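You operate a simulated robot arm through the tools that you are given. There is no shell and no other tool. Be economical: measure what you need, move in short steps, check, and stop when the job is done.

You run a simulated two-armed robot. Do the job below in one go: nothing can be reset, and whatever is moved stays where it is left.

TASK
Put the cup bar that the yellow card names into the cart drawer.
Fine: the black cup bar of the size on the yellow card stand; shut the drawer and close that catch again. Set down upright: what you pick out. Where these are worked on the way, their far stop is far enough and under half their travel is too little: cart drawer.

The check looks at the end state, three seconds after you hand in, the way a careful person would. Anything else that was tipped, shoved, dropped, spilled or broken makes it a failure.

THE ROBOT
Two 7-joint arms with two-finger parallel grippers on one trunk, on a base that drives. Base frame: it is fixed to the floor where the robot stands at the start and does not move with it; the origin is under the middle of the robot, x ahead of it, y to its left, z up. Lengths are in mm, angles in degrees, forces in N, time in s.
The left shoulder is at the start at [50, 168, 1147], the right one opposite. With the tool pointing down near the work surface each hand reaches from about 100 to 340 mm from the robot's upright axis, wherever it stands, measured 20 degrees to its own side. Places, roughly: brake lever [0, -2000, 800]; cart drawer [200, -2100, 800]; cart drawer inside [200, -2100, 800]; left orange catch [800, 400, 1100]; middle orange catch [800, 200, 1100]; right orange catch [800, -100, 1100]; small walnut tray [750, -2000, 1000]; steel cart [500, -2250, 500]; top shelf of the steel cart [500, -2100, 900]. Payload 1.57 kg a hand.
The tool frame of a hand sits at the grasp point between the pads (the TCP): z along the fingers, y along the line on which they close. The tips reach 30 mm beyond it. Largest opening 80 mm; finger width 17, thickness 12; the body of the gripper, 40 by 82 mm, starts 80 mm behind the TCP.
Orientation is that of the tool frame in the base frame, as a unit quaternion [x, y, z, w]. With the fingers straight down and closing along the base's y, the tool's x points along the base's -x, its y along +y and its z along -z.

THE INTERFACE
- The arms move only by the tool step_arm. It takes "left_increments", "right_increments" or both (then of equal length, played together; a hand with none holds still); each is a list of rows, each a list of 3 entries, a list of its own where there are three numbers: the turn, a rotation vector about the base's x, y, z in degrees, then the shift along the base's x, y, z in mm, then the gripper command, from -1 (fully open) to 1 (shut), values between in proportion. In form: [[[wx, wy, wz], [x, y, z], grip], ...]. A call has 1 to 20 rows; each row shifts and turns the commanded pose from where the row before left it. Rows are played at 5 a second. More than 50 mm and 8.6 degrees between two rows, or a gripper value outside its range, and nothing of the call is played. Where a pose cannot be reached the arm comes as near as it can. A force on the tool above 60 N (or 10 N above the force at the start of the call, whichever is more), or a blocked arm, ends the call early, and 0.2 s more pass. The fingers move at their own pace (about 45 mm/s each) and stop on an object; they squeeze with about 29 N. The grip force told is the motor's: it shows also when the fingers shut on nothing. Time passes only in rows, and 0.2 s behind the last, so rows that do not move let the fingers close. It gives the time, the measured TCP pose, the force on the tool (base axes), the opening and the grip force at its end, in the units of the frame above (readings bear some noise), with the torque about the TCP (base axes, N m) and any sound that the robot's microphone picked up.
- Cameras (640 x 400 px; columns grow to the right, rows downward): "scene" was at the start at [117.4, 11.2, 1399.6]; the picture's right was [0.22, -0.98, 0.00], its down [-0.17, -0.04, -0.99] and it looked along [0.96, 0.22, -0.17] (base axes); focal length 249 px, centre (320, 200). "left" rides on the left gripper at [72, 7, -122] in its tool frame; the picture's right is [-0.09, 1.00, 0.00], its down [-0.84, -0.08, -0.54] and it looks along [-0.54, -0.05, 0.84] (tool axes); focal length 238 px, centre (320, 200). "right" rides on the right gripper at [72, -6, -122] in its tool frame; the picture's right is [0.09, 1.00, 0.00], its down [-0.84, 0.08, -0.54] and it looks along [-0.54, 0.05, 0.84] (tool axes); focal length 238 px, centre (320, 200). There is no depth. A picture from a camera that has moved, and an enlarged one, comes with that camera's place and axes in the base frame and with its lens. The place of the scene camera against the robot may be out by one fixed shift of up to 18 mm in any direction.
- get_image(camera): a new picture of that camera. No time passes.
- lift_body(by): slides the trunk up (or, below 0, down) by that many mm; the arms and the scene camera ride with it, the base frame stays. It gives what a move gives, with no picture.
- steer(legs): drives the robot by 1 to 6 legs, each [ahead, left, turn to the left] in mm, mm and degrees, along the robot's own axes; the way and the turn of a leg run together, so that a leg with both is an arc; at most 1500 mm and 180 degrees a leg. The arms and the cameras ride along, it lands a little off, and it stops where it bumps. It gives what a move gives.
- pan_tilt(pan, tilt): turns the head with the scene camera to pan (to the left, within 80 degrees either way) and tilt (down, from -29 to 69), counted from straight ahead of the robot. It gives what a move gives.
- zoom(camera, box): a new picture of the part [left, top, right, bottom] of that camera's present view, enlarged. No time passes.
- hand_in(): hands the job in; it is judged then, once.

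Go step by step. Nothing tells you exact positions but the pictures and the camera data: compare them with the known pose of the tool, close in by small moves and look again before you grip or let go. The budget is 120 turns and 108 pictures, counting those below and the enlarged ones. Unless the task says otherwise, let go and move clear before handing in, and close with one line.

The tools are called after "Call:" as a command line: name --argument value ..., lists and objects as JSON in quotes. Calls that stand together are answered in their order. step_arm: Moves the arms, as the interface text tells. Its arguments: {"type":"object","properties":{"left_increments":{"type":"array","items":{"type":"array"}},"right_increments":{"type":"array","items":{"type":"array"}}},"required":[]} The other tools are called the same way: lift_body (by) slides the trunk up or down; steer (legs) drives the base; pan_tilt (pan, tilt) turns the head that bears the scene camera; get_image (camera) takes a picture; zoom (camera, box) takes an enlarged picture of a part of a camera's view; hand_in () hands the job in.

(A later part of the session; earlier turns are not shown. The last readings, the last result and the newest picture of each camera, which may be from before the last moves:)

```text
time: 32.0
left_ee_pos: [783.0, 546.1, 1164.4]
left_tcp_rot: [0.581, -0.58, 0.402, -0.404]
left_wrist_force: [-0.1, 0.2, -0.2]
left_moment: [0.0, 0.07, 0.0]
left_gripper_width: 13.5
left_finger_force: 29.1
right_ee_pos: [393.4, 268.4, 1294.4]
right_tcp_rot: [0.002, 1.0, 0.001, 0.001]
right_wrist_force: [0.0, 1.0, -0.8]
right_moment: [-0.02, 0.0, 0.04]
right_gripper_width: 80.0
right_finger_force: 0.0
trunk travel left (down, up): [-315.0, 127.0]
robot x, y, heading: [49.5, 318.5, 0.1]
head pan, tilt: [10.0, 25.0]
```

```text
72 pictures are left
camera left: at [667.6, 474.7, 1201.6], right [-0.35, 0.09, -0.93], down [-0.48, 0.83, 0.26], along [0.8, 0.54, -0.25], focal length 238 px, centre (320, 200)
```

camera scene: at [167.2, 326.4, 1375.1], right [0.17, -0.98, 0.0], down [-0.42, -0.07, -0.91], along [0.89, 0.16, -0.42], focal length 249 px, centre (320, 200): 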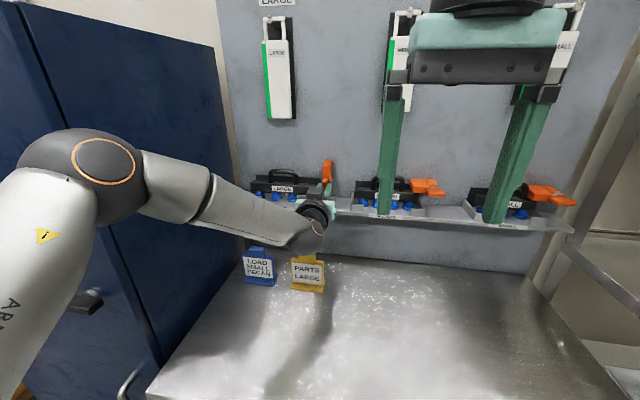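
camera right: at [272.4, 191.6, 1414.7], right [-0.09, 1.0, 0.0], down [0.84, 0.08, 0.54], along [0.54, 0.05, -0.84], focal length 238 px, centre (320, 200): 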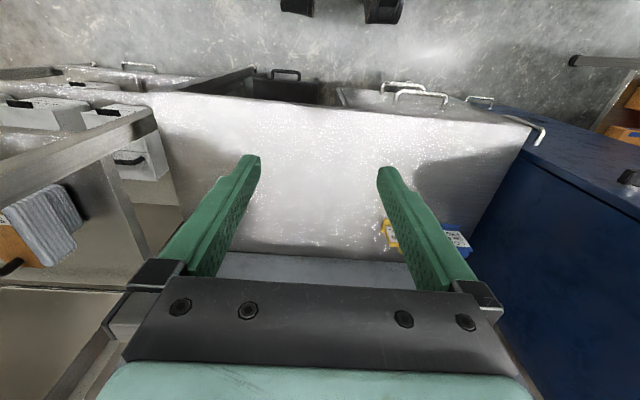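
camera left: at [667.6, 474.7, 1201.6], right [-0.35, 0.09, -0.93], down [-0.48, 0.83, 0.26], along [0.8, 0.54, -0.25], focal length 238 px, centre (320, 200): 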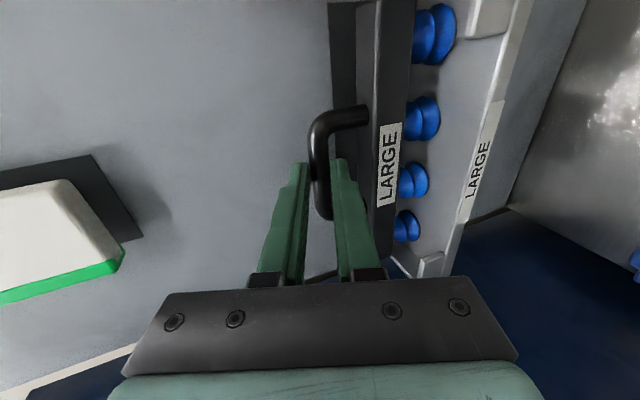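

The handle is gripped mid-span. I'll lift a little and check the weight.

Call:
step_arm --left_increments '[[[0, 0, 0], [0, 0, 8], 1], [[0, 0, 0], [0, 0, 10], 1], [[0, 0, 0], [0, 0, 15], 1], [[0, 0, 0], [0, 0, 15], 1], [[0, 0, 0], [0, 0, 0], 1]]'

Call:
get_image --camera "left"

Call:
get_image --camera "scene"

```text
time: 33.2
left_ee_pos: [784.3, 546.0, 1212.9]
left_tcp_rot: [-0.581, 0.581, -0.401, 0.405]
left_wrist_force: [0.1, -0.7, -3.4]
left_moment: [0.01, 0.11, -0.04]
left_gripper_width: 13.5
left_finger_force: 29.3
right_ee_pos: [395.5, 268.9, 1292.9]
right_tcp_rot: [0.001, 1.0, 0.001, 0.0]
right_wrist_force: [-0.3, 0.0, -0.2]
right_moment: [0.01, 0.01, 0.01]
right_gripper_width: 79.9
right_finger_force: 0.0
trunk travel left (down, up): [-315.0, 127.0]
robot x, y, heading: [49.5, 321.8, -0.0]
head pan, tilt: [10.0, 25.0]
```

```text
71 pictures are left
camera left: at [667.7, 475.0, 1249.6], right [-0.35, 0.09, -0.93], down [-0.48, 0.83, 0.26], along [0.8, 0.54, -0.25], focal length 238 px, centre (320, 200)
```

left: 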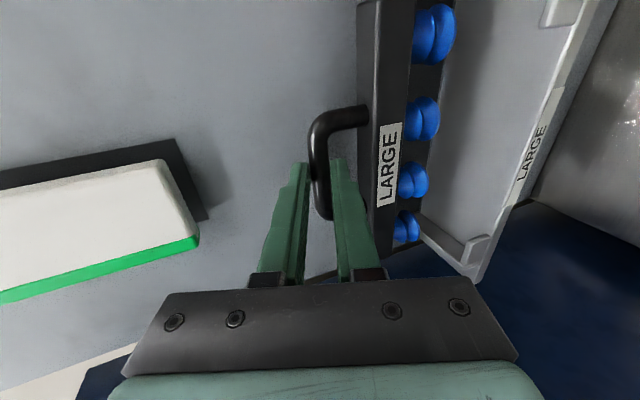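

```text
70 pictures are left
camera scene: at [167.8, 327.9, 1374.9], right [0.17, -0.98, 0.0], down [-0.42, -0.07, -0.91], along [0.89, 0.16, -0.42], focal length 249 px, centre (320, 200)
```

scene: 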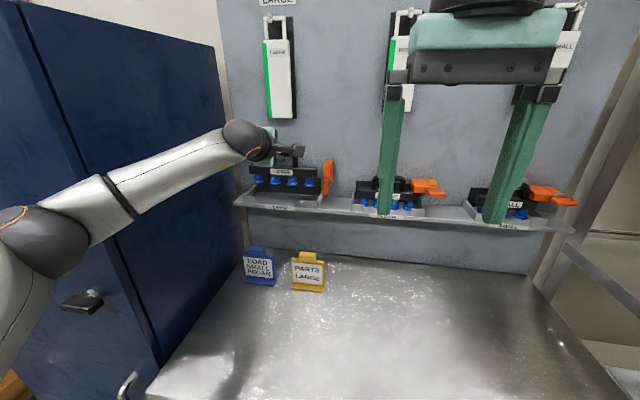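

The bar is light and hangs upright. I'll pull it back off the ledge and move the right hand away; the plan is to set the bar on the bench, re-close the catch with the left hand, then regrasp from above.

Call:
step_arm --left_increments '[[[0, 0, 0], [-25, 0, 0], 1], [[0, 0, 0], [-30, 0, 0], 1], [[0, 0, 0], [-35, -10, 0], 1], [[0, 0, 0], [-35, -30, 0], 1], [[0, 0, 0], [-35, -35, 0], 1], [[0, 0, 0], [-30, -35, 0], 1], [[0, 0, 0], [-20, -30, 0], 1], [[0, 0, 0], [0, 0, 0], 1]]' --right_increments '[[[0, 0, 0], [-20, -35, 0], -1], [[0, 0, 0], [-20, -35, 0], -1], [[0, 0, 0], [-20, -35, 0], -1], [[0, 0, 0], [-20, -25, 0], -1], [[0, 0, 0], [0, 0, 0], -1], [[0, 0, 0], [0, 0, 0], -1], [[0, 0, 0], [0, 0, 0], -1], [[0, 0, 0], [0, 0, 0], -1]]'

Call:
get_image --camera "scene"

```text
time: 35.0
left_ee_pos: [573.6, 404.5, 1213.7]
left_tcp_rot: [0.582, -0.58, 0.402, -0.404]
left_wrist_force: [0.7, 1.0, -3.3]
left_moment: [-0.03, 0.06, 0.02]
left_gripper_width: 13.3
left_finger_force: 29.1
right_ee_pos: [313.8, 139.3, 1292.6]
right_tcp_rot: [0.001, 1.0, 0.001, 0.0]
right_wrist_force: [-0.9, 0.0, 0.4]
right_moment: [0.0, 0.0, 0.02]
right_gripper_width: 80.1
right_finger_force: 0.1
trunk travel left (down, up): [-315.0, 127.0]
robot x, y, heading: [50.1, 324.4, -0.1]
head pan, tilt: [10.0, 25.0]
```

```text
69 pictures are left
camera scene: at [167.7, 328.1, 1375.0], right [0.17, -0.98, 0.0], down [-0.42, -0.07, -0.91], along [0.89, 0.16, -0.42], focal length 249 px, centre (320, 200)
```

scene: 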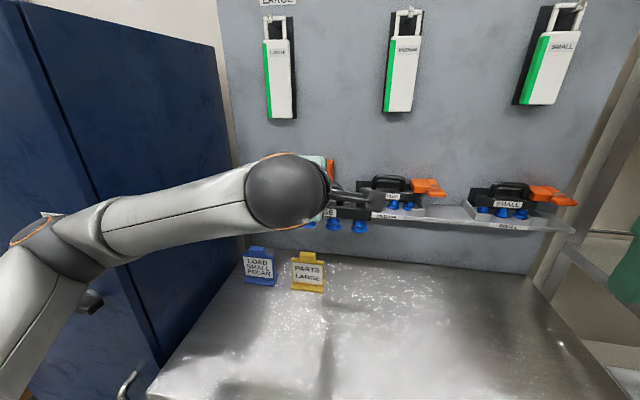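

Now I'll lower the trunk so the bar comes down over the open bench area.

Call:
lift_body --by -195

Call:
pan_tilt --pan 5 --tilt 30

Call:
get_image --camera "scene"

Call:
get_image --camera "left"

Call:
get_image --camera "right"

```text
time: 37.2
left_ee_pos: [572.8, 403.7, 1018.9]
left_tcp_rot: [0.582, -0.58, 0.402, -0.405]
left_wrist_force: [0.4, 0.4, -2.9]
left_moment: [0.0, 0.11, 0.0]
left_gripper_width: 13.2
left_finger_force: 28.9
right_ee_pos: [313.0, 138.0, 1098.7]
right_tcp_rot: [0.0, 1.0, 0.001, 0.0]
right_wrist_force: [-0.8, 0.2, -0.5]
right_moment: [-0.02, 0.03, 0.02]
right_gripper_width: 80.1
right_finger_force: 0.1
trunk travel left (down, up): [-120.0, 322.0]
robot x, y, heading: [49.3, 319.3, -0.0]
head pan, tilt: [10.0, 25.0]
```

```text
time: 37.8
left_ee_pos: [574.4, 405.1, 1017.5]
left_tcp_rot: [0.582, -0.58, 0.402, -0.404]
left_wrist_force: [-0.6, -0.5, -2.0]
left_moment: [0.02, 0.07, 0.0]
left_gripper_width: 13.2
left_finger_force: 29.6
right_ee_pos: [314.1, 137.1, 1097.8]
right_tcp_rot: [0.001, 1.0, 0.001, 0.0]
right_wrist_force: [0.0, -1.1, -0.3]
right_moment: [-0.02, 0.0, 0.01]
right_gripper_width: 79.9
right_finger_force: 0.0
trunk travel left (down, up): [-120.0, 322.0]
robot x, y, heading: [50.8, 323.3, 0.1]
head pan, tilt: [5.0, 30.0]
```

```text
68 pictures are left
camera scene: at [166.9, 319.7, 1172.0], right [0.09, -1.0, 0.0], down [-0.5, -0.04, -0.87], along [0.86, 0.08, -0.5], focal length 249 px, centre (320, 200)
```

scene: 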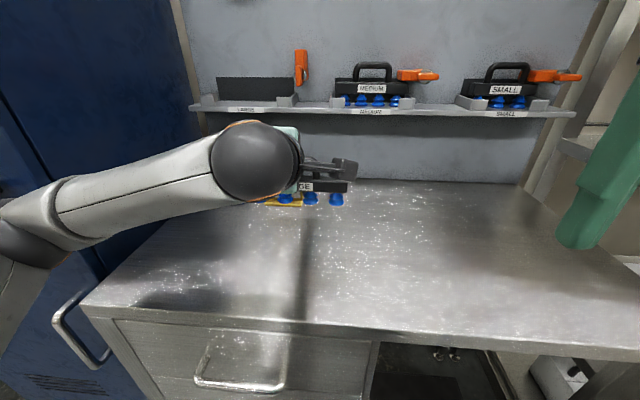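

```text
67 pictures are left
camera left: at [457.4, 332.7, 1055.0], right [-0.35, 0.09, -0.93], down [-0.48, 0.83, 0.26], along [0.8, 0.54, -0.25], focal length 238 px, centre (320, 200)
```

left: 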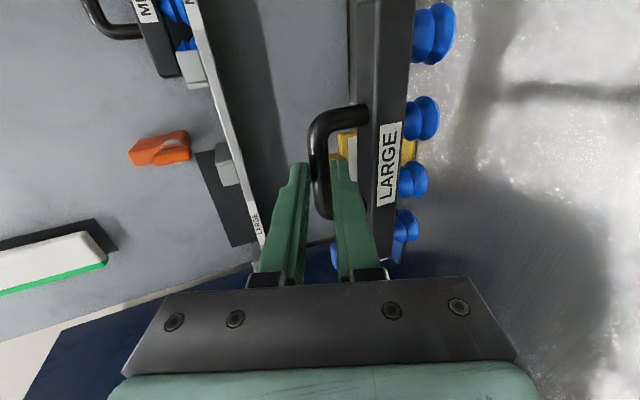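

```text
66 pictures are left
camera right: at [242.7, 131.0, 1219.8], right [-0.09, 1.0, 0.0], down [0.84, 0.08, 0.54], along [0.54, 0.05, -0.84], focal length 238 px, centre (320, 200)
```

right: 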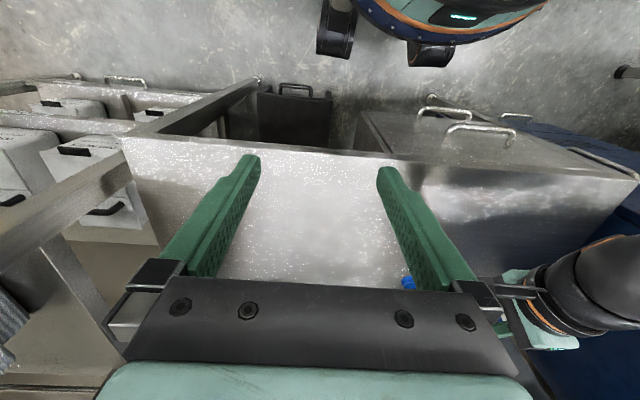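

I'll move back a bit from the cards and come down partway, then look for the bench contact height.

Call:
step_arm --left_increments '[[[0, 0, 0], [-30, -15, 0], 1], [[0, 0, 0], [-30, -15, 0], 1], [[0, 0, 0], [0, 0, -15], 1], [[0, 0, 0], [0, 0, -15], 1], [[0, 0, 0], [0, 0, 0], 1]]'

Call:
get_image --camera "left"

Call:
zoom --camera "scene" --box '[180, 130, 420, 280]'

```text
time: 39.0
left_ee_pos: [512.8, 374.5, 988.8]
left_tcp_rot: [0.582, -0.58, 0.403, -0.404]
left_wrist_force: [0.2, 0.1, -3.2]
left_moment: [0.01, 0.06, 0.03]
left_gripper_width: 12.9
left_finger_force: 29.3
right_ee_pos: [314.5, 137.8, 1098.4]
right_tcp_rot: [0.001, 1.0, 0.001, 0.0]
right_wrist_force: [0.1, 0.1, -0.3]
right_moment: [0.01, 0.05, -0.01]
right_gripper_width: 79.9
right_finger_force: 0.1
trunk travel left (down, up): [-120.0, 322.0]
robot x, y, heading: [49.9, 323.1, -0.3]
head pan, tilt: [5.0, 30.0]
```

```text
65 pictures are left
camera left: at [397.2, 302.3, 1024.5], right [-0.35, 0.09, -0.93], down [-0.48, 0.83, 0.26], along [0.8, 0.54, -0.25], focal length 238 px, centre (320, 200)
```

left: 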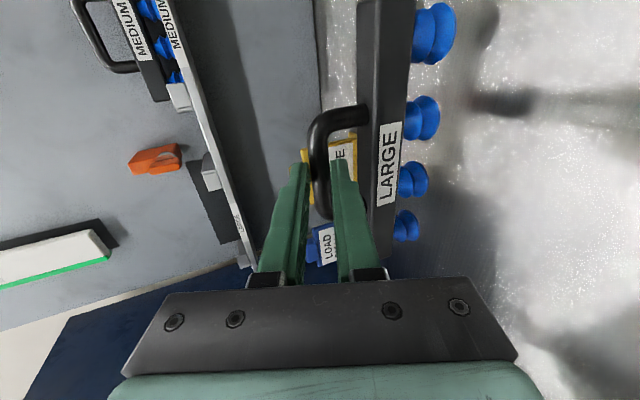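

```text
2.67 times, centred on (300, 205) of scene
camera zoom: at [166.9, 319.6, 1172.0], right [0.09, -1.0, 0.0], down [-0.5, -0.04, -0.87], along [0.86, 0.07, -0.5], focal length 663 px, centre (373, 187)
```

zoom: 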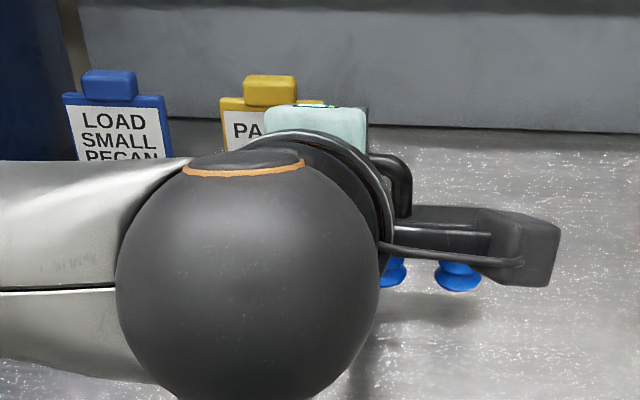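

The cup bottoms are at about z 884 now. I'm descending in small steps while watching the force.

Call:
step_arm --left_increments '[[[0, 0, 0], [0, 0, -4], 1], [[0, 0, 0], [0, 0, -4], 1], [[0, 0, 0], [0, 0, -4], 1], [[0, 0, 0], [0, 0, -3], 1]]'

Call:
step_arm --left_increments '[[[0, 0, 0], [0, 0, -4], 1], [[0, 0, 0], [0, 0, -3], 1]]'

Call:
zoom --camera "scene" --box '[180, 130, 420, 280]'

```text
time: 40.0
left_ee_pos: [513.1, 375.2, 972.2]
left_tcp_rot: [0.581, -0.579, 0.403, -0.405]
left_wrist_force: [-0.3, -0.4, -2.6]
left_moment: [-0.04, 0.09, 0.06]
left_gripper_width: 13.3
left_finger_force: 29.0
right_ee_pos: [314.3, 137.7, 1098.5]
right_tcp_rot: [0.001, 1.0, 0.001, 0.0]
right_wrist_force: [0.4, -0.6, -0.5]
right_moment: [-0.03, 0.01, -0.03]
right_gripper_width: 79.9
right_finger_force: 0.1
trunk travel left (down, up): [-120.0, 322.0]
robot x, y, heading: [52.3, 321.6, -0.3]
head pan, tilt: [5.0, 30.0]
```

```text
time: 40.6
left_ee_pos: [513.8, 374.8, 966.6]
left_tcp_rot: [0.581, -0.58, 0.402, -0.405]
left_wrist_force: [0.0, -0.5, -3.2]
left_moment: [0.0, 0.06, 0.02]
left_gripper_width: 12.9
left_finger_force: 29.4
right_ee_pos: [313.0, 138.9, 1098.6]
right_tcp_rot: [0.001, 1.0, 0.001, -0.001]
right_wrist_force: [-0.2, 0.6, 0.5]
right_moment: [0.01, -0.05, 0.02]
right_gripper_width: 80.3
right_finger_force: 0.1
trunk travel left (down, up): [-120.0, 322.0]
robot x, y, heading: [51.3, 324.9, -0.0]
head pan, tilt: [5.0, 30.0]
```

```text
2.67 times, centred on (300, 205) of scene
camera zoom: at [166.9, 319.7, 1172.0], right [0.09, -1.0, 0.0], down [-0.5, -0.04, -0.87], along [0.86, 0.07, -0.5], focal length 663 px, centre (373, 187)
```

zoom: 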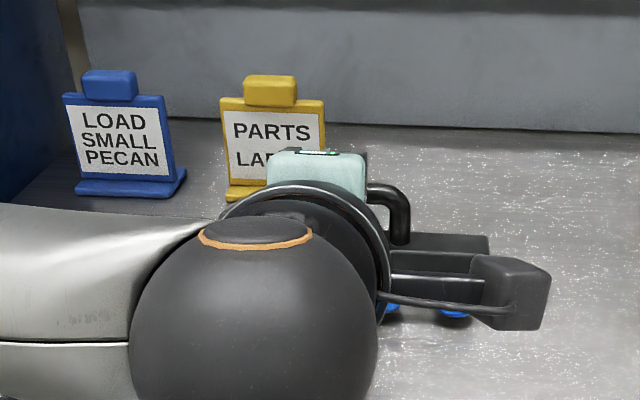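

Call:
step_arm --left_increments '[[[0, 0, 0], [0, 0, -3], 1], [[0, 0, 0], [0, 0, -3], 1], [[0, 0, 0], [0, 0, -3], 1]]'

Call:
step_arm --left_increments '[[[0, 0, 0], [0, 0, -3], 1], [[0, 0, 0], [0, 0, -3], 1], [[0, 0, 0], [0, 0, -3], 1]]'

Call:
get_image --camera "left"

Call:
zoom --camera "scene" --box '[180, 130, 420, 280]'

```text
time: 41.4
left_ee_pos: [513.6, 374.6, 957.2]
left_tcp_rot: [0.581, -0.58, 0.402, -0.405]
left_wrist_force: [-0.2, 0.5, -2.4]
left_moment: [-0.04, 0.11, -0.02]
left_gripper_width: 13.1
left_finger_force: 29.5
right_ee_pos: [314.3, 138.9, 1099.1]
right_tcp_rot: [0.001, 1.0, 0.001, 0.0]
right_wrist_force: [0.4, 0.2, 0.0]
right_moment: [-0.01, -0.02, -0.03]
right_gripper_width: 80.1
right_finger_force: 0.0
trunk travel left (down, up): [-120.0, 322.0]
robot x, y, heading: [52.1, 319.7, -0.0]
head pan, tilt: [5.0, 30.0]
```

```text
time: 42.2
left_ee_pos: [513.5, 373.8, 952.8]
left_tcp_rot: [0.581, -0.576, 0.407, -0.407]
left_wrist_force: [-2.0, 0.1, 20.2]
left_moment: [0.16, -0.66, 0.08]
left_gripper_width: 13.0
left_finger_force: 29.3
right_ee_pos: [312.4, 137.3, 1100.2]
right_tcp_rot: [0.001, 1.0, 0.0, 0.002]
right_wrist_force: [-1.1, -0.8, 0.6]
right_moment: [-0.01, 0.01, -0.02]
right_gripper_width: 80.0
right_finger_force: 0.1
trunk travel left (down, up): [-120.0, 322.0]
robot x, y, heading: [50.0, 321.8, 0.1]
head pan, tilt: [5.0, 30.0]
```

```text
62 pictures are left
camera left: at [396.0, 302.7, 989.3], right [-0.34, 0.09, -0.94], down [-0.49, 0.84, 0.25], along [0.81, 0.54, -0.24], focal length 238 px, centre (320, 200)
```

left: 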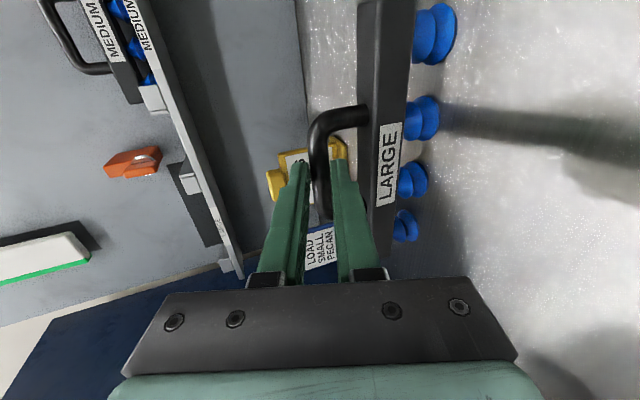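

```text
2.67 times, centred on (300, 205) of scene
camera zoom: at [165.1, 319.5, 1172.7], right [0.09, -1.0, 0.0], down [-0.5, -0.04, -0.87], along [0.86, 0.07, -0.5], focal length 663 px, centre (373, 187)
```

zoom: 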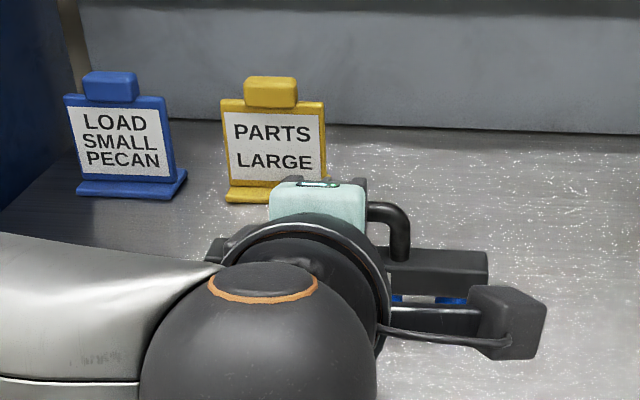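

Contact: about 20 N. I'll relieve the pressure, then open gently.

Call:
step_arm --left_increments '[[[0, 0, 0], [0, 0, 2], 1], [[0, 0, 0], [0, 0, 2], 1], [[0, 0, 0], [0, 0, 1], 1]]'

Call:
step_arm --left_increments '[[[0, 0, 0], [0, 0, 0], 0.55], [[0, 0, 0], [0, 0, 0], 0.4], [[0, 0, 0], [0, 0, 0], 0.4]]'

Call:
get_image --camera "left"

```text
time: 43.0
left_ee_pos: [512.3, 374.8, 953.7]
left_tcp_rot: [0.581, -0.579, 0.404, -0.405]
left_wrist_force: [-0.8, -0.9, 12.4]
left_moment: [-0.07, -0.42, -0.15]
left_gripper_width: 13.6
left_finger_force: 29.1
right_ee_pos: [312.3, 137.8, 1098.1]
right_tcp_rot: [0.001, 1.0, 0.001, 0.0]
right_wrist_force: [-0.5, 0.0, -0.7]
right_moment: [0.02, 0.0, 0.0]
right_gripper_width: 80.1
right_finger_force: 0.1
trunk travel left (down, up): [-120.0, 322.0]
robot x, y, heading: [46.7, 324.5, -0.1]
head pan, tilt: [5.0, 30.0]
```

```text
time: 43.8
left_ee_pos: [513.4, 375.2, 952.9]
left_tcp_rot: [0.582, -0.58, 0.401, -0.405]
left_wrist_force: [0.1, 0.1, -0.5]
left_moment: [0.0, 0.01, 0.03]
left_gripper_width: 24.0
left_finger_force: 0.1
right_ee_pos: [313.0, 139.2, 1098.7]
right_tcp_rot: [0.001, 1.0, 0.001, 0.0]
right_wrist_force: [-0.4, 0.2, -0.2]
right_moment: [0.02, -0.02, 0.01]
right_gripper_width: 80.2
right_finger_force: 0.0
trunk travel left (down, up): [-120.0, 322.0]
robot x, y, heading: [50.7, 318.7, 0.1]
head pan, tilt: [5.0, 30.0]
```

```text
60 pictures are left
camera left: at [397.1, 302.8, 989.8], right [-0.35, 0.09, -0.93], down [-0.48, 0.83, 0.26], along [0.8, 0.54, -0.25], focal length 238 px, centre (320, 200)
```

left: 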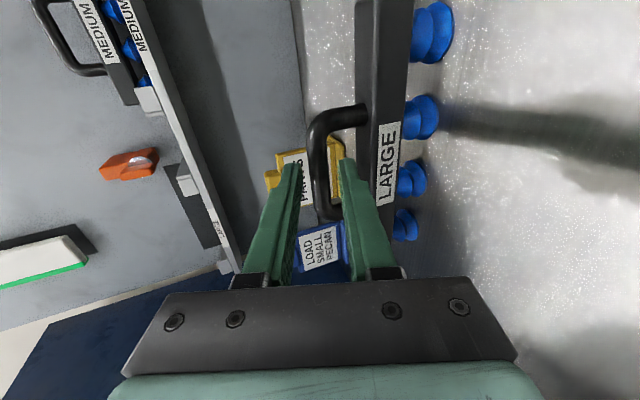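

The bar stands on the bench. I'll withdraw along the tool axis and raise the trunk back up for the catch.

Call:
step_arm --left_increments '[[[0, 0, 0], [-14, 0, 5], 0.4], [[0, 0, 0], [-19, 0, 7], 0.4], [[0, 0, 0], [-23, 0, 9], 0.4], [[0, 0, 0], [0, 0, 20], 0.4], [[0, 0, 0], [0, 0, 20], 0.4]]'

Call:
lift_body --by 195

Call:
step_arm --left_increments '[[[0, -7, 0], [40, 10, -15], 0.2], [[0, -7, 0], [40, 10, -15], 0.2], [[0, -6, 0], [40, 10, -15], 0.2], [[0, 0, 0], [40, 10, -15], 0.2], [[0, 0, 0], [40, 10, 0], 0.2]]'

Call:
get_image --camera "scene"

```text
time: 45.0
left_ee_pos: [457.9, 374.6, 1015.1]
left_tcp_rot: [0.582, -0.58, 0.401, -0.405]
left_wrist_force: [-0.6, 0.8, 1.0]
left_moment: [0.02, 0.01, 0.02]
left_gripper_width: 24.2
left_finger_force: 0.0
right_ee_pos: [314.2, 137.9, 1097.6]
right_tcp_rot: [0.001, 1.0, 0.0, 0.001]
right_wrist_force: [0.1, 0.6, 1.1]
right_moment: [0.02, -0.02, 0.0]
right_gripper_width: 80.0
right_finger_force: 0.1
trunk travel left (down, up): [-120.0, 322.0]
robot x, y, heading: [48.5, 323.1, 0.2]
head pan, tilt: [5.0, 30.0]
```

```text
time: 47.2
left_ee_pos: [456.1, 375.6, 1210.2]
left_tcp_rot: [0.582, -0.58, 0.402, -0.405]
left_wrist_force: [0.6, 0.3, 0.7]
left_moment: [-0.02, -0.03, 0.0]
left_gripper_width: 24.0
left_finger_force: 0.1
right_ee_pos: [313.6, 137.1, 1293.2]
right_tcp_rot: [0.001, 1.0, 0.002, 0.001]
right_wrist_force: [-0.5, -0.2, 0.5]
right_moment: [0.03, 0.0, 0.04]
right_gripper_width: 79.9
right_finger_force: 0.0
trunk travel left (down, up): [-315.0, 127.0]
robot x, y, heading: [48.0, 318.4, 0.0]
head pan, tilt: [5.0, 30.0]
```

```text
time: 48.4
left_ee_pos: [658.0, 425.1, 1150.3]
left_tcp_rot: [-0.502, 0.502, -0.496, 0.5]
left_wrist_force: [-0.9, 0.1, 0.9]
left_moment: [0.02, 0.0, -0.01]
left_gripper_width: 32.0
left_finger_force: 0.1
right_ee_pos: [313.3, 139.4, 1293.0]
right_tcp_rot: [0.001, 1.0, 0.001, 0.0]
right_wrist_force: [1.1, -0.4, 0.1]
right_moment: [-0.01, 0.02, 0.0]
right_gripper_width: 80.3
right_finger_force: 0.2
trunk travel left (down, up): [-315.0, 127.0]
robot x, y, heading: [46.9, 319.2, 0.1]
head pan, tilt: [5.0, 30.0]
```

```text
59 pictures are left
camera scene: at [166.7, 319.3, 1367.0], right [0.09, -1.0, 0.0], down [-0.5, -0.04, -0.87], along [0.86, 0.08, -0.5], focal length 249 px, centre (320, 200)
```

scene: 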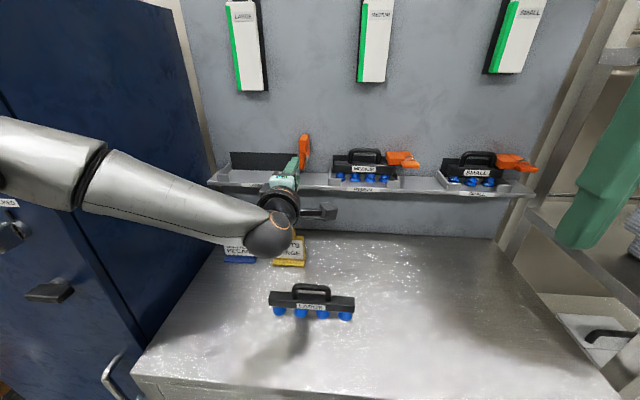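

The bar stands safely on the bench. Next I'll roll the hand 90° to match the upright tab.

Call:
step_arm --left_increments '[[[8.2, 0, 0], [2, 0, -2], 0.2], [[8.2, 0, 0], [2, 0, -2], 0.2], [[8.2, 0, 0], [2, 0, -2], 0.2], [[8.2, 0, 0], [2, 0, -2], 0.2], [[8.2, 0, 0], [2, 0, -2], 0.2], [[8.2, 0, 0], [2, 0, -2], 0.2], [[8.2, 0, 0], [2, 0, -2], 0.2], [[8.2, 0, 0], [2, 0, -2], 0.2], [[8.2, 0, 0], [2, 0, -1], 0.2], [[8.2, 0, 0], [2, 0, 0], 0.2], [[8, 0, 0], [2, 0, 0], 0.2]]'

Call:
zoom --camera "left" --box '[240, 60, 440, 185]'

```text
time: 50.8
left_ee_pos: [679.4, 425.3, 1132.7]
left_tcp_rot: [-0.002, 0.705, 0.004, 0.709]
left_wrist_force: [0.2, -0.5, 0.1]
left_moment: [-0.03, -0.02, 0.0]
left_gripper_width: 32.0
left_finger_force: 0.1
right_ee_pos: [312.7, 138.4, 1293.5]
right_tcp_rot: [0.001, 1.0, 0.001, 0.001]
right_wrist_force: [0.0, 0.0, -0.5]
right_moment: [0.03, 0.02, -0.04]
right_gripper_width: 80.3
right_finger_force: 0.1
trunk travel left (down, up): [-315.0, 127.0]
robot x, y, heading: [48.0, 320.1, 0.1]
head pan, tilt: [5.0, 30.0]
```

```text
3.20 times, centred on (340, 122) of left
camera zoom: at [557.6, 432.2, 1061.2], right [-0.01, 1.0, 0.1], down [-0.55, -0.08, 0.83], along [0.84, -0.05, 0.54], focal length 763 px, centre (256, 448)
```

zoom: 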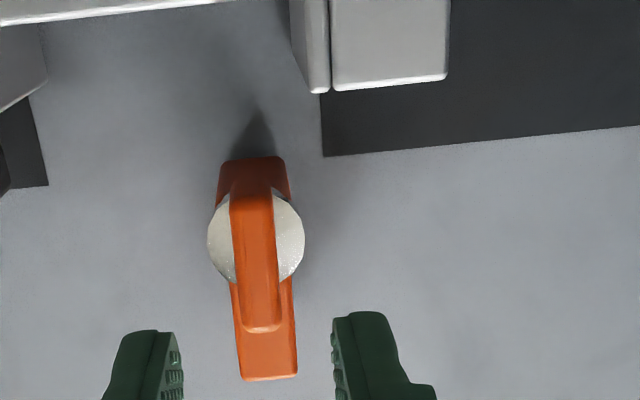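

The tab is upright and well aligned. I'll advance, close and turn it back.

Call:
step_arm --left_increments '[[[0, 0, 0], [22, 0, 0], 0.2], [[0, 0, 0], [22, 1, 0.5], 0.2], [[0, 0, 0], [22, 0, 0], 0.2], [[0, 0, 0], [0, 0, 0], 1], [[0, 0, 0], [0, 0, 0], 1], [[0, 0, 0], [0, 0, 0], 1]]'

Call:
step_arm --left_increments '[[[-8.2, 0, 0], [0, 0, 0], 1], [[-8.2, 0, 0], [0, 0, 0], 1], [[-8.2, 0, 0], [0, 0, 0], 1], [[-8.2, 0, 0], [0, 0, 0], 1], [[-8.2, 0, 0], [0, 0, 0], 1], [[-8.2, 0, 0], [0, 0, 0], 1], [[-8.2, 0, 0], [0, 0, 0], 1], [[-8.2, 0, 0], [0, 0, 0], 1], [[-8.2, 0, 0], [0, 0, 0], 1], [[-8.2, 0, 0], [0, 0, 0], 1], [[-8, 0, 0], [0, 0, 0], 1]]'

Call:
get_image --camera "left"

```text
time: 52.2
left_ee_pos: [745.6, 427.1, 1134.1]
left_tcp_rot: [-0.002, 0.706, 0.003, 0.709]
left_wrist_force: [1.6, -0.6, 0.3]
left_moment: [-0.02, 0.14, -0.24]
left_gripper_width: 11.8
left_finger_force: 29.2
right_ee_pos: [313.7, 137.5, 1293.0]
right_tcp_rot: [0.001, 1.0, 0.001, 0.001]
right_wrist_force: [1.1, -0.8, 0.5]
right_moment: [-0.02, -0.02, 0.01]
right_gripper_width: 80.2
right_finger_force: 0.1
trunk travel left (down, up): [-315.0, 127.0]
robot x, y, heading: [49.1, 318.3, 0.3]
head pan, tilt: [5.0, 30.0]
```

```text
time: 54.6
left_ee_pos: [746.2, 425.6, 1134.0]
left_tcp_rot: [0.502, -0.501, 0.498, -0.499]
left_wrist_force: [6.4, -5.0, 4.8]
left_moment: [0.02, -0.31, 0.15]
left_gripper_width: 11.4
left_finger_force: 29.3
right_ee_pos: [313.9, 138.4, 1292.8]
right_tcp_rot: [0.0, 1.0, 0.001, 0.0]
right_wrist_force: [0.1, -0.1, 1.0]
right_moment: [0.0, -0.03, -0.01]
right_gripper_width: 80.0
right_finger_force: 0.0
trunk travel left (down, up): [-315.0, 127.0]
robot x, y, heading: [50.1, 319.8, 0.1]
head pan, tilt: [5.0, 30.0]
```

```text
57 pictures are left
camera left: at [623.8, 354.0, 1128.8], right [-0.01, 0.09, -1.0], down [-0.55, 0.83, 0.08], along [0.84, 0.54, 0.04], focal length 238 px, centre (320, 200)
```

left: 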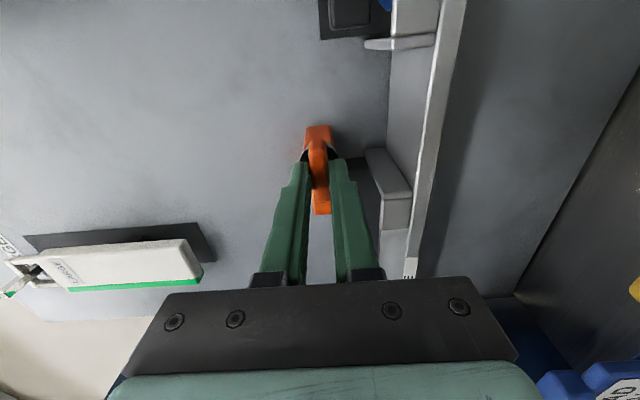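

Back to horizontal. I'll release, back off and compare it with the other catches.

Call:
step_arm --left_increments '[[[0, 0, 0], [0, 0, 0], 0.2], [[0, 0, 0], [0, 0, 0], 0.2], [[0, 0, 0], [-30, 0, 0], 0.2], [[0, 0, 0], [-40, 0, 0], 0.2], [[0, 0, 0], [-40, 0, 10], 0.2], [[0, 0, 0], [-40, -10, 20], 0.2]]'

Call:
zoom --camera "left" --box '[260, 40, 440, 200]'

Call:
zoom --camera "scene" --box '[200, 110, 440, 260]'

```text
time: 56.0
left_ee_pos: [594.2, 416.7, 1164.7]
left_tcp_rot: [0.503, -0.5, 0.497, -0.5]
left_wrist_force: [-0.3, 0.6, 0.2]
left_moment: [-0.03, 0.04, 0.03]
left_gripper_width: 32.1
left_finger_force: 0.0
right_ee_pos: [314.0, 137.5, 1294.1]
right_tcp_rot: [0.001, 1.0, 0.001, 0.001]
right_wrist_force: [0.2, -0.4, 0.1]
right_moment: [0.04, 0.0, 0.01]
right_gripper_width: 80.3
right_finger_force: 0.0
trunk travel left (down, up): [-315.0, 127.0]
robot x, y, heading: [50.1, 323.2, 0.0]
head pan, tilt: [5.0, 30.0]
```

```text
2.50 times, centred on (350, 120) of left
camera zoom: at [471.8, 344.8, 1158.8], right [-0.01, 0.09, -1.0], down [-0.55, 0.83, 0.08], along [0.84, 0.54, 0.05], focal length 596 px, centre (245, 400)
```

zoom: 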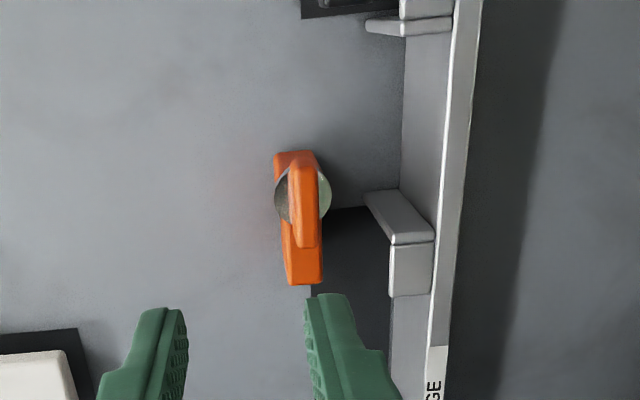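

```text
2.67 times, centred on (320, 185) of scene
camera zoom: at [166.3, 319.6, 1367.1], right [0.09, -1.0, 0.0], down [-0.5, -0.04, -0.87], along [0.86, 0.07, -0.5], focal length 663 px, centre (320, 240)
```

zoom: 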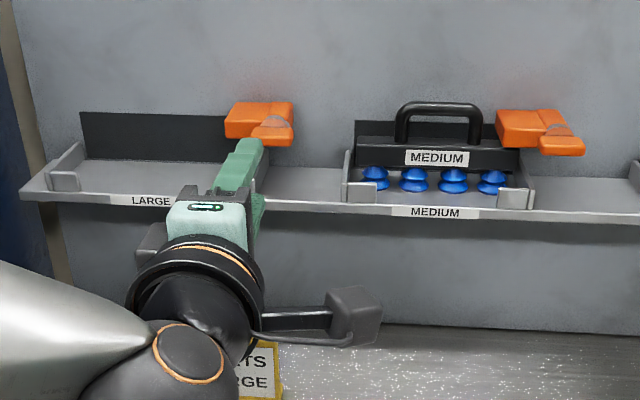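

The catch is closed like the others. Next I'll regrasp the bar on the bench with the hand pitched 60° down, staging above the handle.

Call:
step_arm --left_increments '[[[0, 8.6, 0], [-17, -6, 0], 0.3], [[0, 8.6, 0], [-17, -6, 0], 0.3], [[0, 8.6, 0], [-16, -6, -10], 0.3], [[0, 8.6, 0], [-16, -6, -10], 0.3], [[0, 8.6, 0], [-16, -6, -15], 0.3], [[0, 8.6, 0], [-16, -6, -20], 0.3], [[0, 8.4, 0], [-16, -6, -30], 0.3], [[0, 0, 0], [0, 0, -30], 0.3]]'

Call:
get_image --camera "left"

Call:
get_image --camera "scene"

```text
time: 57.8
left_ee_pos: [480.1, 374.4, 1048.5]
left_tcp_rot: [0.684, -0.683, 0.179, -0.181]
left_wrist_force: [-0.1, 0.8, -0.1]
left_moment: [-0.04, 0.0, -0.03]
left_gripper_width: 27.9
left_finger_force: 0.0
right_ee_pos: [313.7, 138.5, 1293.4]
right_tcp_rot: [0.001, 1.0, 0.0, 0.0]
right_wrist_force: [-1.4, -0.4, 0.3]
right_moment: [-0.01, 0.0, 0.0]
right_gripper_width: 80.0
right_finger_force: 0.1
trunk travel left (down, up): [-315.0, 127.0]
robot x, y, heading: [49.7, 322.1, 0.1]
head pan, tilt: [5.0, 30.0]
```

```text
54 pictures are left
camera left: at [414.6, 303.1, 1151.9], right [-0.87, 0.09, -0.49], down [-0.2, 0.83, 0.51], along [0.46, 0.54, -0.7], focal length 238 px, centre (320, 200)
```

left: 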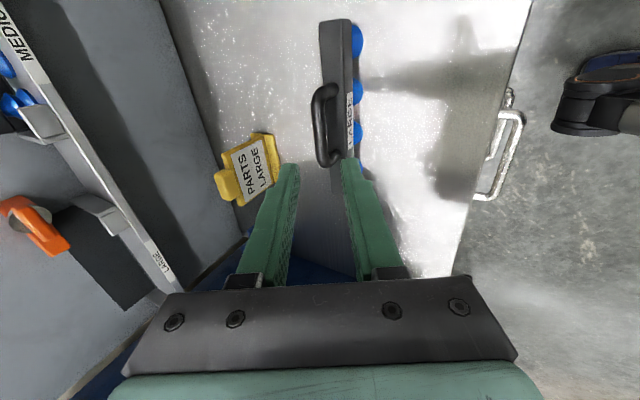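

```text
53 pictures are left
camera scene: at [166.9, 319.8, 1367.1], right [0.09, -1.0, 0.0], down [-0.5, -0.04, -0.87], along [0.86, 0.07, -0.5], focal length 249 px, centre (320, 200)
```

scene: 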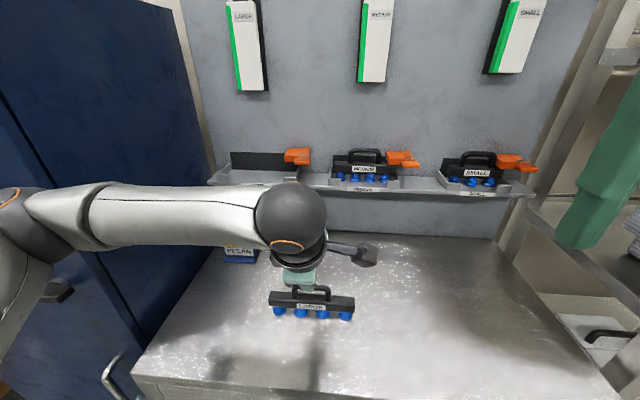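

The handle checks out at about (538, 371, 946). I'm advancing along the tool axis with a look before closing.

Call:
step_arm --left_increments '[[[0, 0, 0], [14, -1, -24], 0.3], [[0, 0, 0], [14, -1, -24], 0.3], [[0, 0, 0], [12, -1, -21], 0.3], [[0, 0, 0], [0, 0, 0], 0.3]]'

Call:
zoom --camera "left" --box '[240, 60, 440, 185]'

```text
time: 58.8
left_ee_pos: [521.1, 372.2, 979.1]
left_tcp_rot: [0.684, -0.683, 0.179, -0.182]
left_wrist_force: [-0.7, 0.0, -0.3]
left_moment: [0.0, 0.0, -0.01]
left_gripper_width: 27.8
left_finger_force: 0.1
right_ee_pos: [313.2, 139.1, 1293.8]
right_tcp_rot: [0.001, 1.0, 0.001, 0.001]
right_wrist_force: [0.3, 0.1, 0.0]
right_moment: [0.01, 0.02, 0.02]
right_gripper_width: 79.9
right_finger_force: 0.1
trunk travel left (down, up): [-315.0, 127.0]
robot x, y, heading: [49.1, 326.2, 0.1]
head pan, tilt: [5.0, 30.0]
```

```text
3.20 times, centred on (340, 122) of left
camera zoom: at [454.9, 299.9, 1082.3], right [-0.87, 0.09, -0.49], down [-0.2, 0.83, 0.51], along [0.46, 0.54, -0.7], focal length 763 px, centre (256, 448)
```

zoom: 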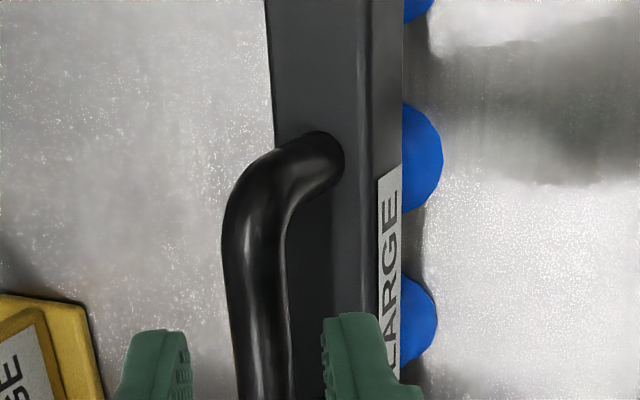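

Call:
step_arm --left_increments '[[[0, 0, 0], [8, -1, -15], 0.3], [[0, 0, 0], [0, 0, 0], 0.3], [[0, 0, 0], [0, 0, 0], 1], [[0, 0, 0], [0, 0, 0], 1], [[0, 0, 0], [0, 0, 0], 1], [[0, 0, 0], [0, 0, 15], 1], [[0, 0, 0], [0, 0, 25], 1], [[0, 0, 0], [0, 0, 0], 1]]'

Call:
get_image --camera "left"

```text
time: 60.6
left_ee_pos: [530.2, 370.5, 1004.4]
left_tcp_rot: [-0.684, 0.684, -0.177, 0.181]
left_wrist_force: [-0.3, 0.5, -3.4]
left_moment: [-0.02, 0.0, 0.01]
left_gripper_width: 13.5
left_finger_force: 28.9
right_ee_pos: [314.0, 139.2, 1293.9]
right_tcp_rot: [0.0, 1.0, 0.001, 0.0]
right_wrist_force: [-0.3, -0.2, -0.9]
right_moment: [0.0, -0.01, 0.01]
right_gripper_width: 79.9
right_finger_force: 0.1
trunk travel left (down, up): [-315.0, 127.0]
robot x, y, heading: [51.2, 316.7, -0.2]
head pan, tilt: [5.0, 30.0]
```

```text
51 pictures are left
camera left: at [463.4, 298.4, 1107.1], right [-0.87, 0.09, -0.49], down [-0.2, 0.83, 0.51], along [0.46, 0.54, -0.7], focal length 238 px, centre (320, 200)
```

left: 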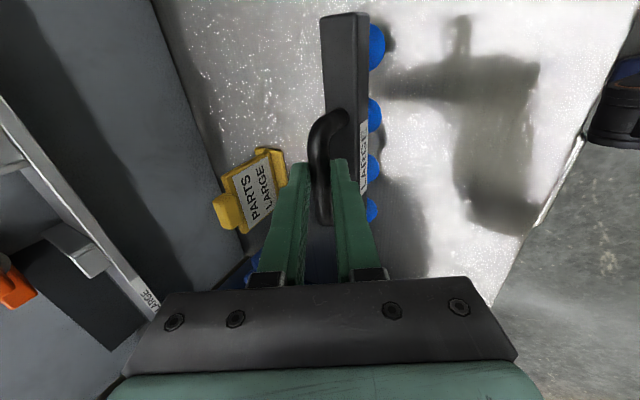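

The bar is held at about 3.4 N. I'll bring it in close and high, then back off from the bench and turn toward the cart.

Call:
step_arm --left_increments '[[[0, 0, 0], [0, 0, 40], 1], [[0, 0, 0], [0, 0, 40], 1], [[0, 0, 0], [-30, 0, 30], 1], [[0, 0, 0], [-40, 0, 10], 1], [[0, 0, 0], [-40, 0, 0], 1], [[0, 0, 0], [-40, 0, 0], 1]]'

Call:
steer --legs '[[-400, 0, 0], [0, 0, -90]]'

Call:
pan_tilt --pan 10 --tilt 25

Call:
get_image --camera "scene"

```text
time: 62.0
left_ee_pos: [379.4, 369.3, 1125.3]
left_tcp_rot: [0.684, -0.684, 0.178, -0.183]
left_wrist_force: [0.5, -0.8, -3.3]
left_moment: [-0.01, 0.02, -0.04]
left_gripper_width: 13.5
left_finger_force: 29.1
right_ee_pos: [313.5, 138.1, 1292.3]
right_tcp_rot: [0.0, 1.0, 0.001, 0.001]
right_wrist_force: [-0.1, -0.1, -0.2]
right_moment: [0.02, -0.01, 0.0]
right_gripper_width: 80.0
right_finger_force: 0.0
trunk travel left (down, up): [-315.0, 127.0]
robot x, y, heading: [55.2, 320.6, -0.0]
head pan, tilt: [5.0, 30.0]
```

```text
time: 68.3
left_ee_pos: [-304.2, -8.8, 1124.6]
left_tcp_rot: [-0.002, 0.967, -0.255, 0.002]
left_wrist_force: [-0.4, -0.5, -3.2]
left_moment: [0.07, 0.03, -0.04]
left_gripper_width: 13.3
left_finger_force: 29.1
right_ee_pos: [-535.6, 55.5, 1293.8]
right_tcp_rot: [0.707, 0.708, 0.001, 0.001]
right_wrist_force: [-0.6, -0.3, 0.7]
right_moment: [0.03, 0.0, -0.02]
right_gripper_width: 79.7
right_finger_force: 0.1
trunk travel left (down, up): [-315.0, 127.0]
robot x, y, heading: [-354.4, 319.7, -89.8]
head pan, tilt: [5.0, 30.0]
```

```text
time: 69.0
left_ee_pos: [-303.4, -8.5, 1124.4]
left_tcp_rot: [-0.003, 0.967, -0.255, 0.002]
left_wrist_force: [0.2, 0.3, -3.0]
left_moment: [0.05, 0.04, -0.02]
left_gripper_width: 13.3
left_finger_force: 29.0
right_ee_pos: [-535.6, 55.7, 1293.0]
right_tcp_rot: [0.706, 0.708, 0.001, 0.0]
right_wrist_force: [0.4, 0.2, -0.9]
right_moment: [0.0, 0.0, -0.01]
right_gripper_width: 79.9
right_finger_force: 0.0
trunk travel left (down, up): [-315.0, 127.0]
robot x, y, heading: [-354.1, 318.9, -89.7]
head pan, tilt: [10.0, 25.0]
```

```text
50 pictures are left
camera scene: at [-350.6, 180.7, 1374.9], right [-0.98, -0.18, 0.0], down [-0.08, 0.42, -0.91], along [0.16, -0.89, -0.42], focal length 249 px, centre (320, 200)
```

scene: 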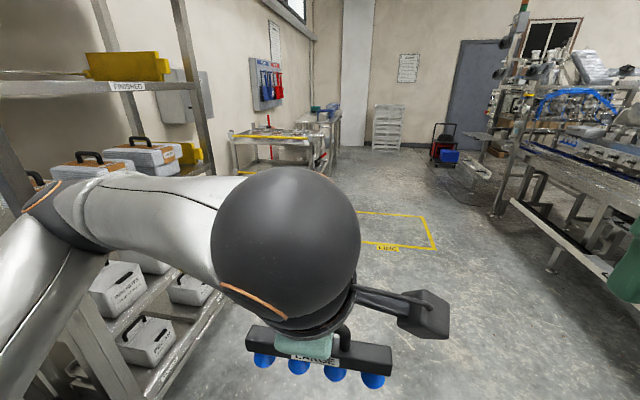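

Call:
steer --legs '[[1100, 0, 0]]'

Call:
zoom --camera "scene" --box '[60, 60, 380, 260]'

```text
time: 74.6
left_ee_pos: [-300.9, -1105.2, 1125.5]
left_tcp_rot: [-0.001, 0.967, -0.254, 0.003]
left_wrist_force: [-0.3, 0.2, -3.5]
left_moment: [0.06, 0.01, 0.0]
left_gripper_width: 13.3
left_finger_force: 29.0
right_ee_pos: [-532.1, -1040.9, 1293.5]
right_tcp_rot: [0.706, 0.708, 0.001, 0.002]
right_wrist_force: [-0.5, 0.4, 0.0]
right_moment: [-0.01, 0.02, 0.01]
right_gripper_width: 80.0
right_finger_force: 0.1
trunk travel left (down, up): [-315.0, 127.0]
robot x, y, heading: [-348.6, -774.0, -89.9]
head pan, tilt: [10.0, 25.0]
```

```text
2.00 times, centred on (220, 160) of scene
camera zoom: at [-347.2, -915.6, 1375.0], right [-0.98, -0.18, 0.0], down [-0.07, 0.42, -0.91], along [0.16, -0.89, -0.42], focal length 498 px, centre (520, 280)
```

zoom: 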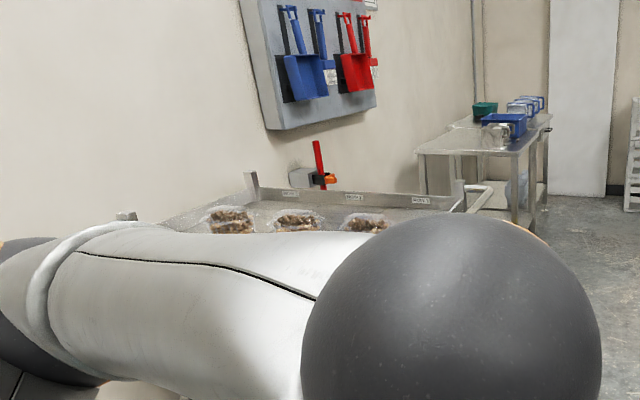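

My forearm blocks the view, so I'll lower the left hand and look left.

Call:
step_arm --left_increments '[[[0, 0, 0], [0, 0, -40], 1], [[0, 0, 0], [0, 0, -40], 1], [[0, 0, 0], [0, 0, -40], 1], [[0, 0, 0], [0, 0, -40], 1]]'

Call:
pan_tilt --pan 30 --tilt 25

Call:
get_image --camera "scene"

```text
time: 75.6
left_ee_pos: [-299.9, -1103.6, 963.1]
left_tcp_rot: [-0.002, 0.967, -0.256, 0.002]
left_wrist_force: [0.0, 0.4, -2.7]
left_moment: [0.04, 0.03, 0.02]
left_gripper_width: 13.2
left_finger_force: 29.1
right_ee_pos: [-532.0, -1039.5, 1294.1]
right_tcp_rot: [0.706, 0.708, 0.001, 0.0]
right_wrist_force: [-0.2, 0.2, -0.7]
right_moment: [-0.01, 0.06, 0.01]
right_gripper_width: 80.0
right_finger_force: 0.0
trunk travel left (down, up): [-315.0, 127.0]
robot x, y, heading: [-351.1, -773.6, -89.9]
head pan, tilt: [10.0, 25.0]
```

```text
time: 76.4
left_ee_pos: [-300.4, -1104.5, 964.6]
left_tcp_rot: [-0.001, 0.967, -0.255, 0.003]
left_wrist_force: [0.1, -0.1, -2.0]
left_moment: [0.04, 0.04, 0.0]
left_gripper_width: 13.4
left_finger_force: 29.8
right_ee_pos: [-532.0, -1039.7, 1293.8]
right_tcp_rot: [0.707, 0.708, 0.0, 0.001]
right_wrist_force: [0.0, -0.4, 0.2]
right_moment: [0.01, 0.02, -0.02]
right_gripper_width: 79.9
right_finger_force: 0.1
trunk travel left (down, up): [-315.0, 127.0]
robot x, y, heading: [-348.8, -775.0, -89.7]
head pan, tilt: [30.0, 25.0]
```

```text
48 pictures are left
camera scene: at [-317.2, -904.4, 1375.0], right [-0.87, -0.5, 0.0], down [-0.21, 0.37, -0.91], along [0.45, -0.78, -0.42], focal length 249 px, centre (320, 200)
```

scene: 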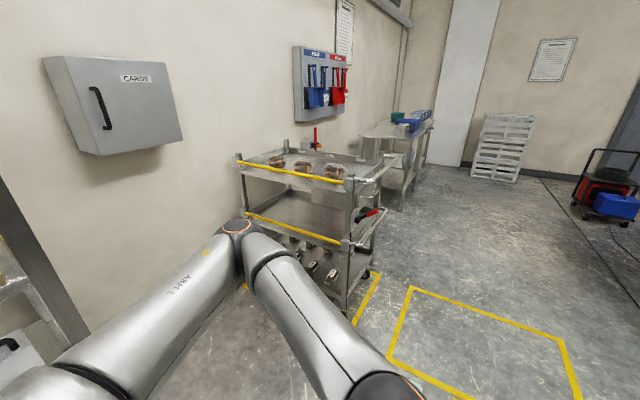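

Call:
zoom --camera "scene" --box '[220, 110, 420, 320]'

```text
1.90 times, centred on (320, 215) of scene
camera zoom: at [-317.2, -904.4, 1375.0], right [-0.87, -0.5, 0.0], down [-0.21, 0.37, -0.91], along [0.45, -0.78, -0.42], focal length 474 px, centre (320, 171)
```

zoom: 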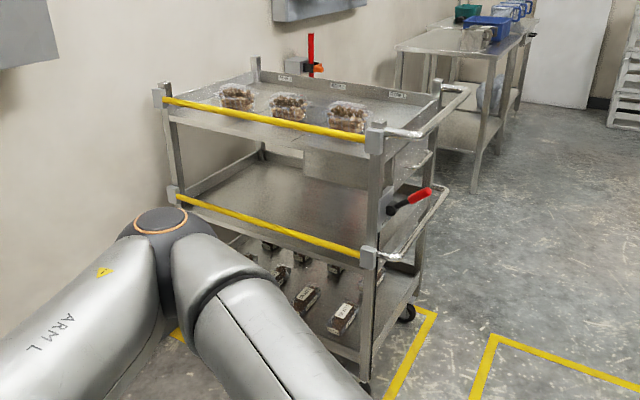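

The drawer sits under the cart's top shelf and opens toward its handle end (−x). I'll drive round to stand on that side, facing +x.

Call:
steer --legs '[[0, -300, 0], [1370, 0, 0], [0, 0, 90]]'

Call:
pan_tilt --pan 0 --tilt 25

Call:
get_image --camera "scene"

Call:
zoom --camera "scene" --box '[200, 120, 440, 270]'

```text
time: 90.0
left_ee_pos: [-320.5, -2093.7, 964.6]
left_tcp_rot: [0.691, -0.676, 0.176, -0.184]
left_wrist_force: [-0.4, 0.3, -3.6]
left_moment: [-0.03, 0.05, 0.01]
left_gripper_width: 13.2
left_finger_force: 29.0
right_ee_pos: [-379.1, -2328.5, 1293.1]
right_tcp_rot: [-0.009, 1.0, 0.0, 0.0]
right_wrist_force: [0.9, 0.1, 0.1]
right_moment: [0.03, 0.05, 0.01]
right_gripper_width: 80.2
right_finger_force: 0.0
trunk travel left (down, up): [-315.0, 127.0]
robot x, y, heading: [-645.9, -2153.3, 1.2]
head pan, tilt: [30.0, 25.0]
```

```text
time: 90.9
left_ee_pos: [-320.2, -2094.0, 963.1]
left_tcp_rot: [0.691, -0.677, 0.176, -0.183]
left_wrist_force: [0.1, 0.4, -2.7]
left_moment: [-0.04, 0.03, 0.01]
left_gripper_width: 13.4
left_finger_force: 28.9
right_ee_pos: [-379.3, -2327.9, 1293.5]
right_tcp_rot: [-0.009, 1.0, 0.001, 0.0]
right_wrist_force: [0.3, -0.1, 0.0]
right_moment: [-0.01, -0.02, 0.03]
right_gripper_width: 80.1
right_finger_force: 0.0
trunk travel left (down, up): [-315.0, 127.0]
robot x, y, heading: [-649.7, -2154.2, 0.8]
head pan, tilt: [0.0, 25.0]
```

```text
46 pictures are left
camera scene: at [-529.0, -2157.1, 1375.0], right [0.02, -1.0, 0.0], down [-0.42, -0.01, -0.91], along [0.91, 0.02, -0.42], focal length 249 px, centre (320, 200)
```

scene: 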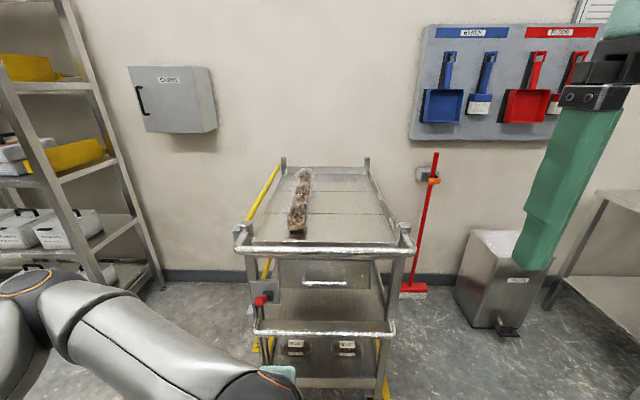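

```text
2.67 times, centred on (320, 195) of scene
camera zoom: at [-529.0, -2157.1, 1375.0], right [0.02, -1.0, 0.0], down [-0.42, -0.01, -0.91], along [0.91, 0.02, -0.42], focal length 663 px, centre (320, 213)
```

zoom: 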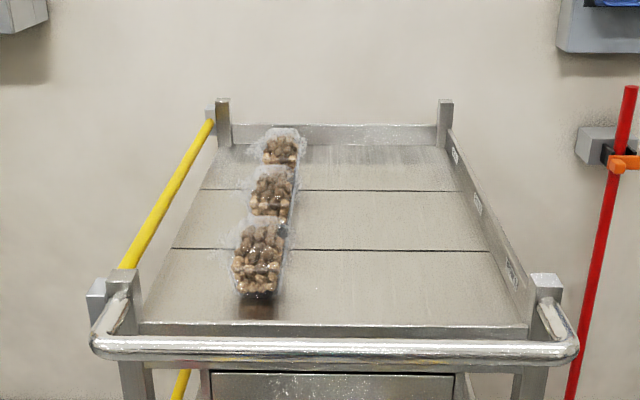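

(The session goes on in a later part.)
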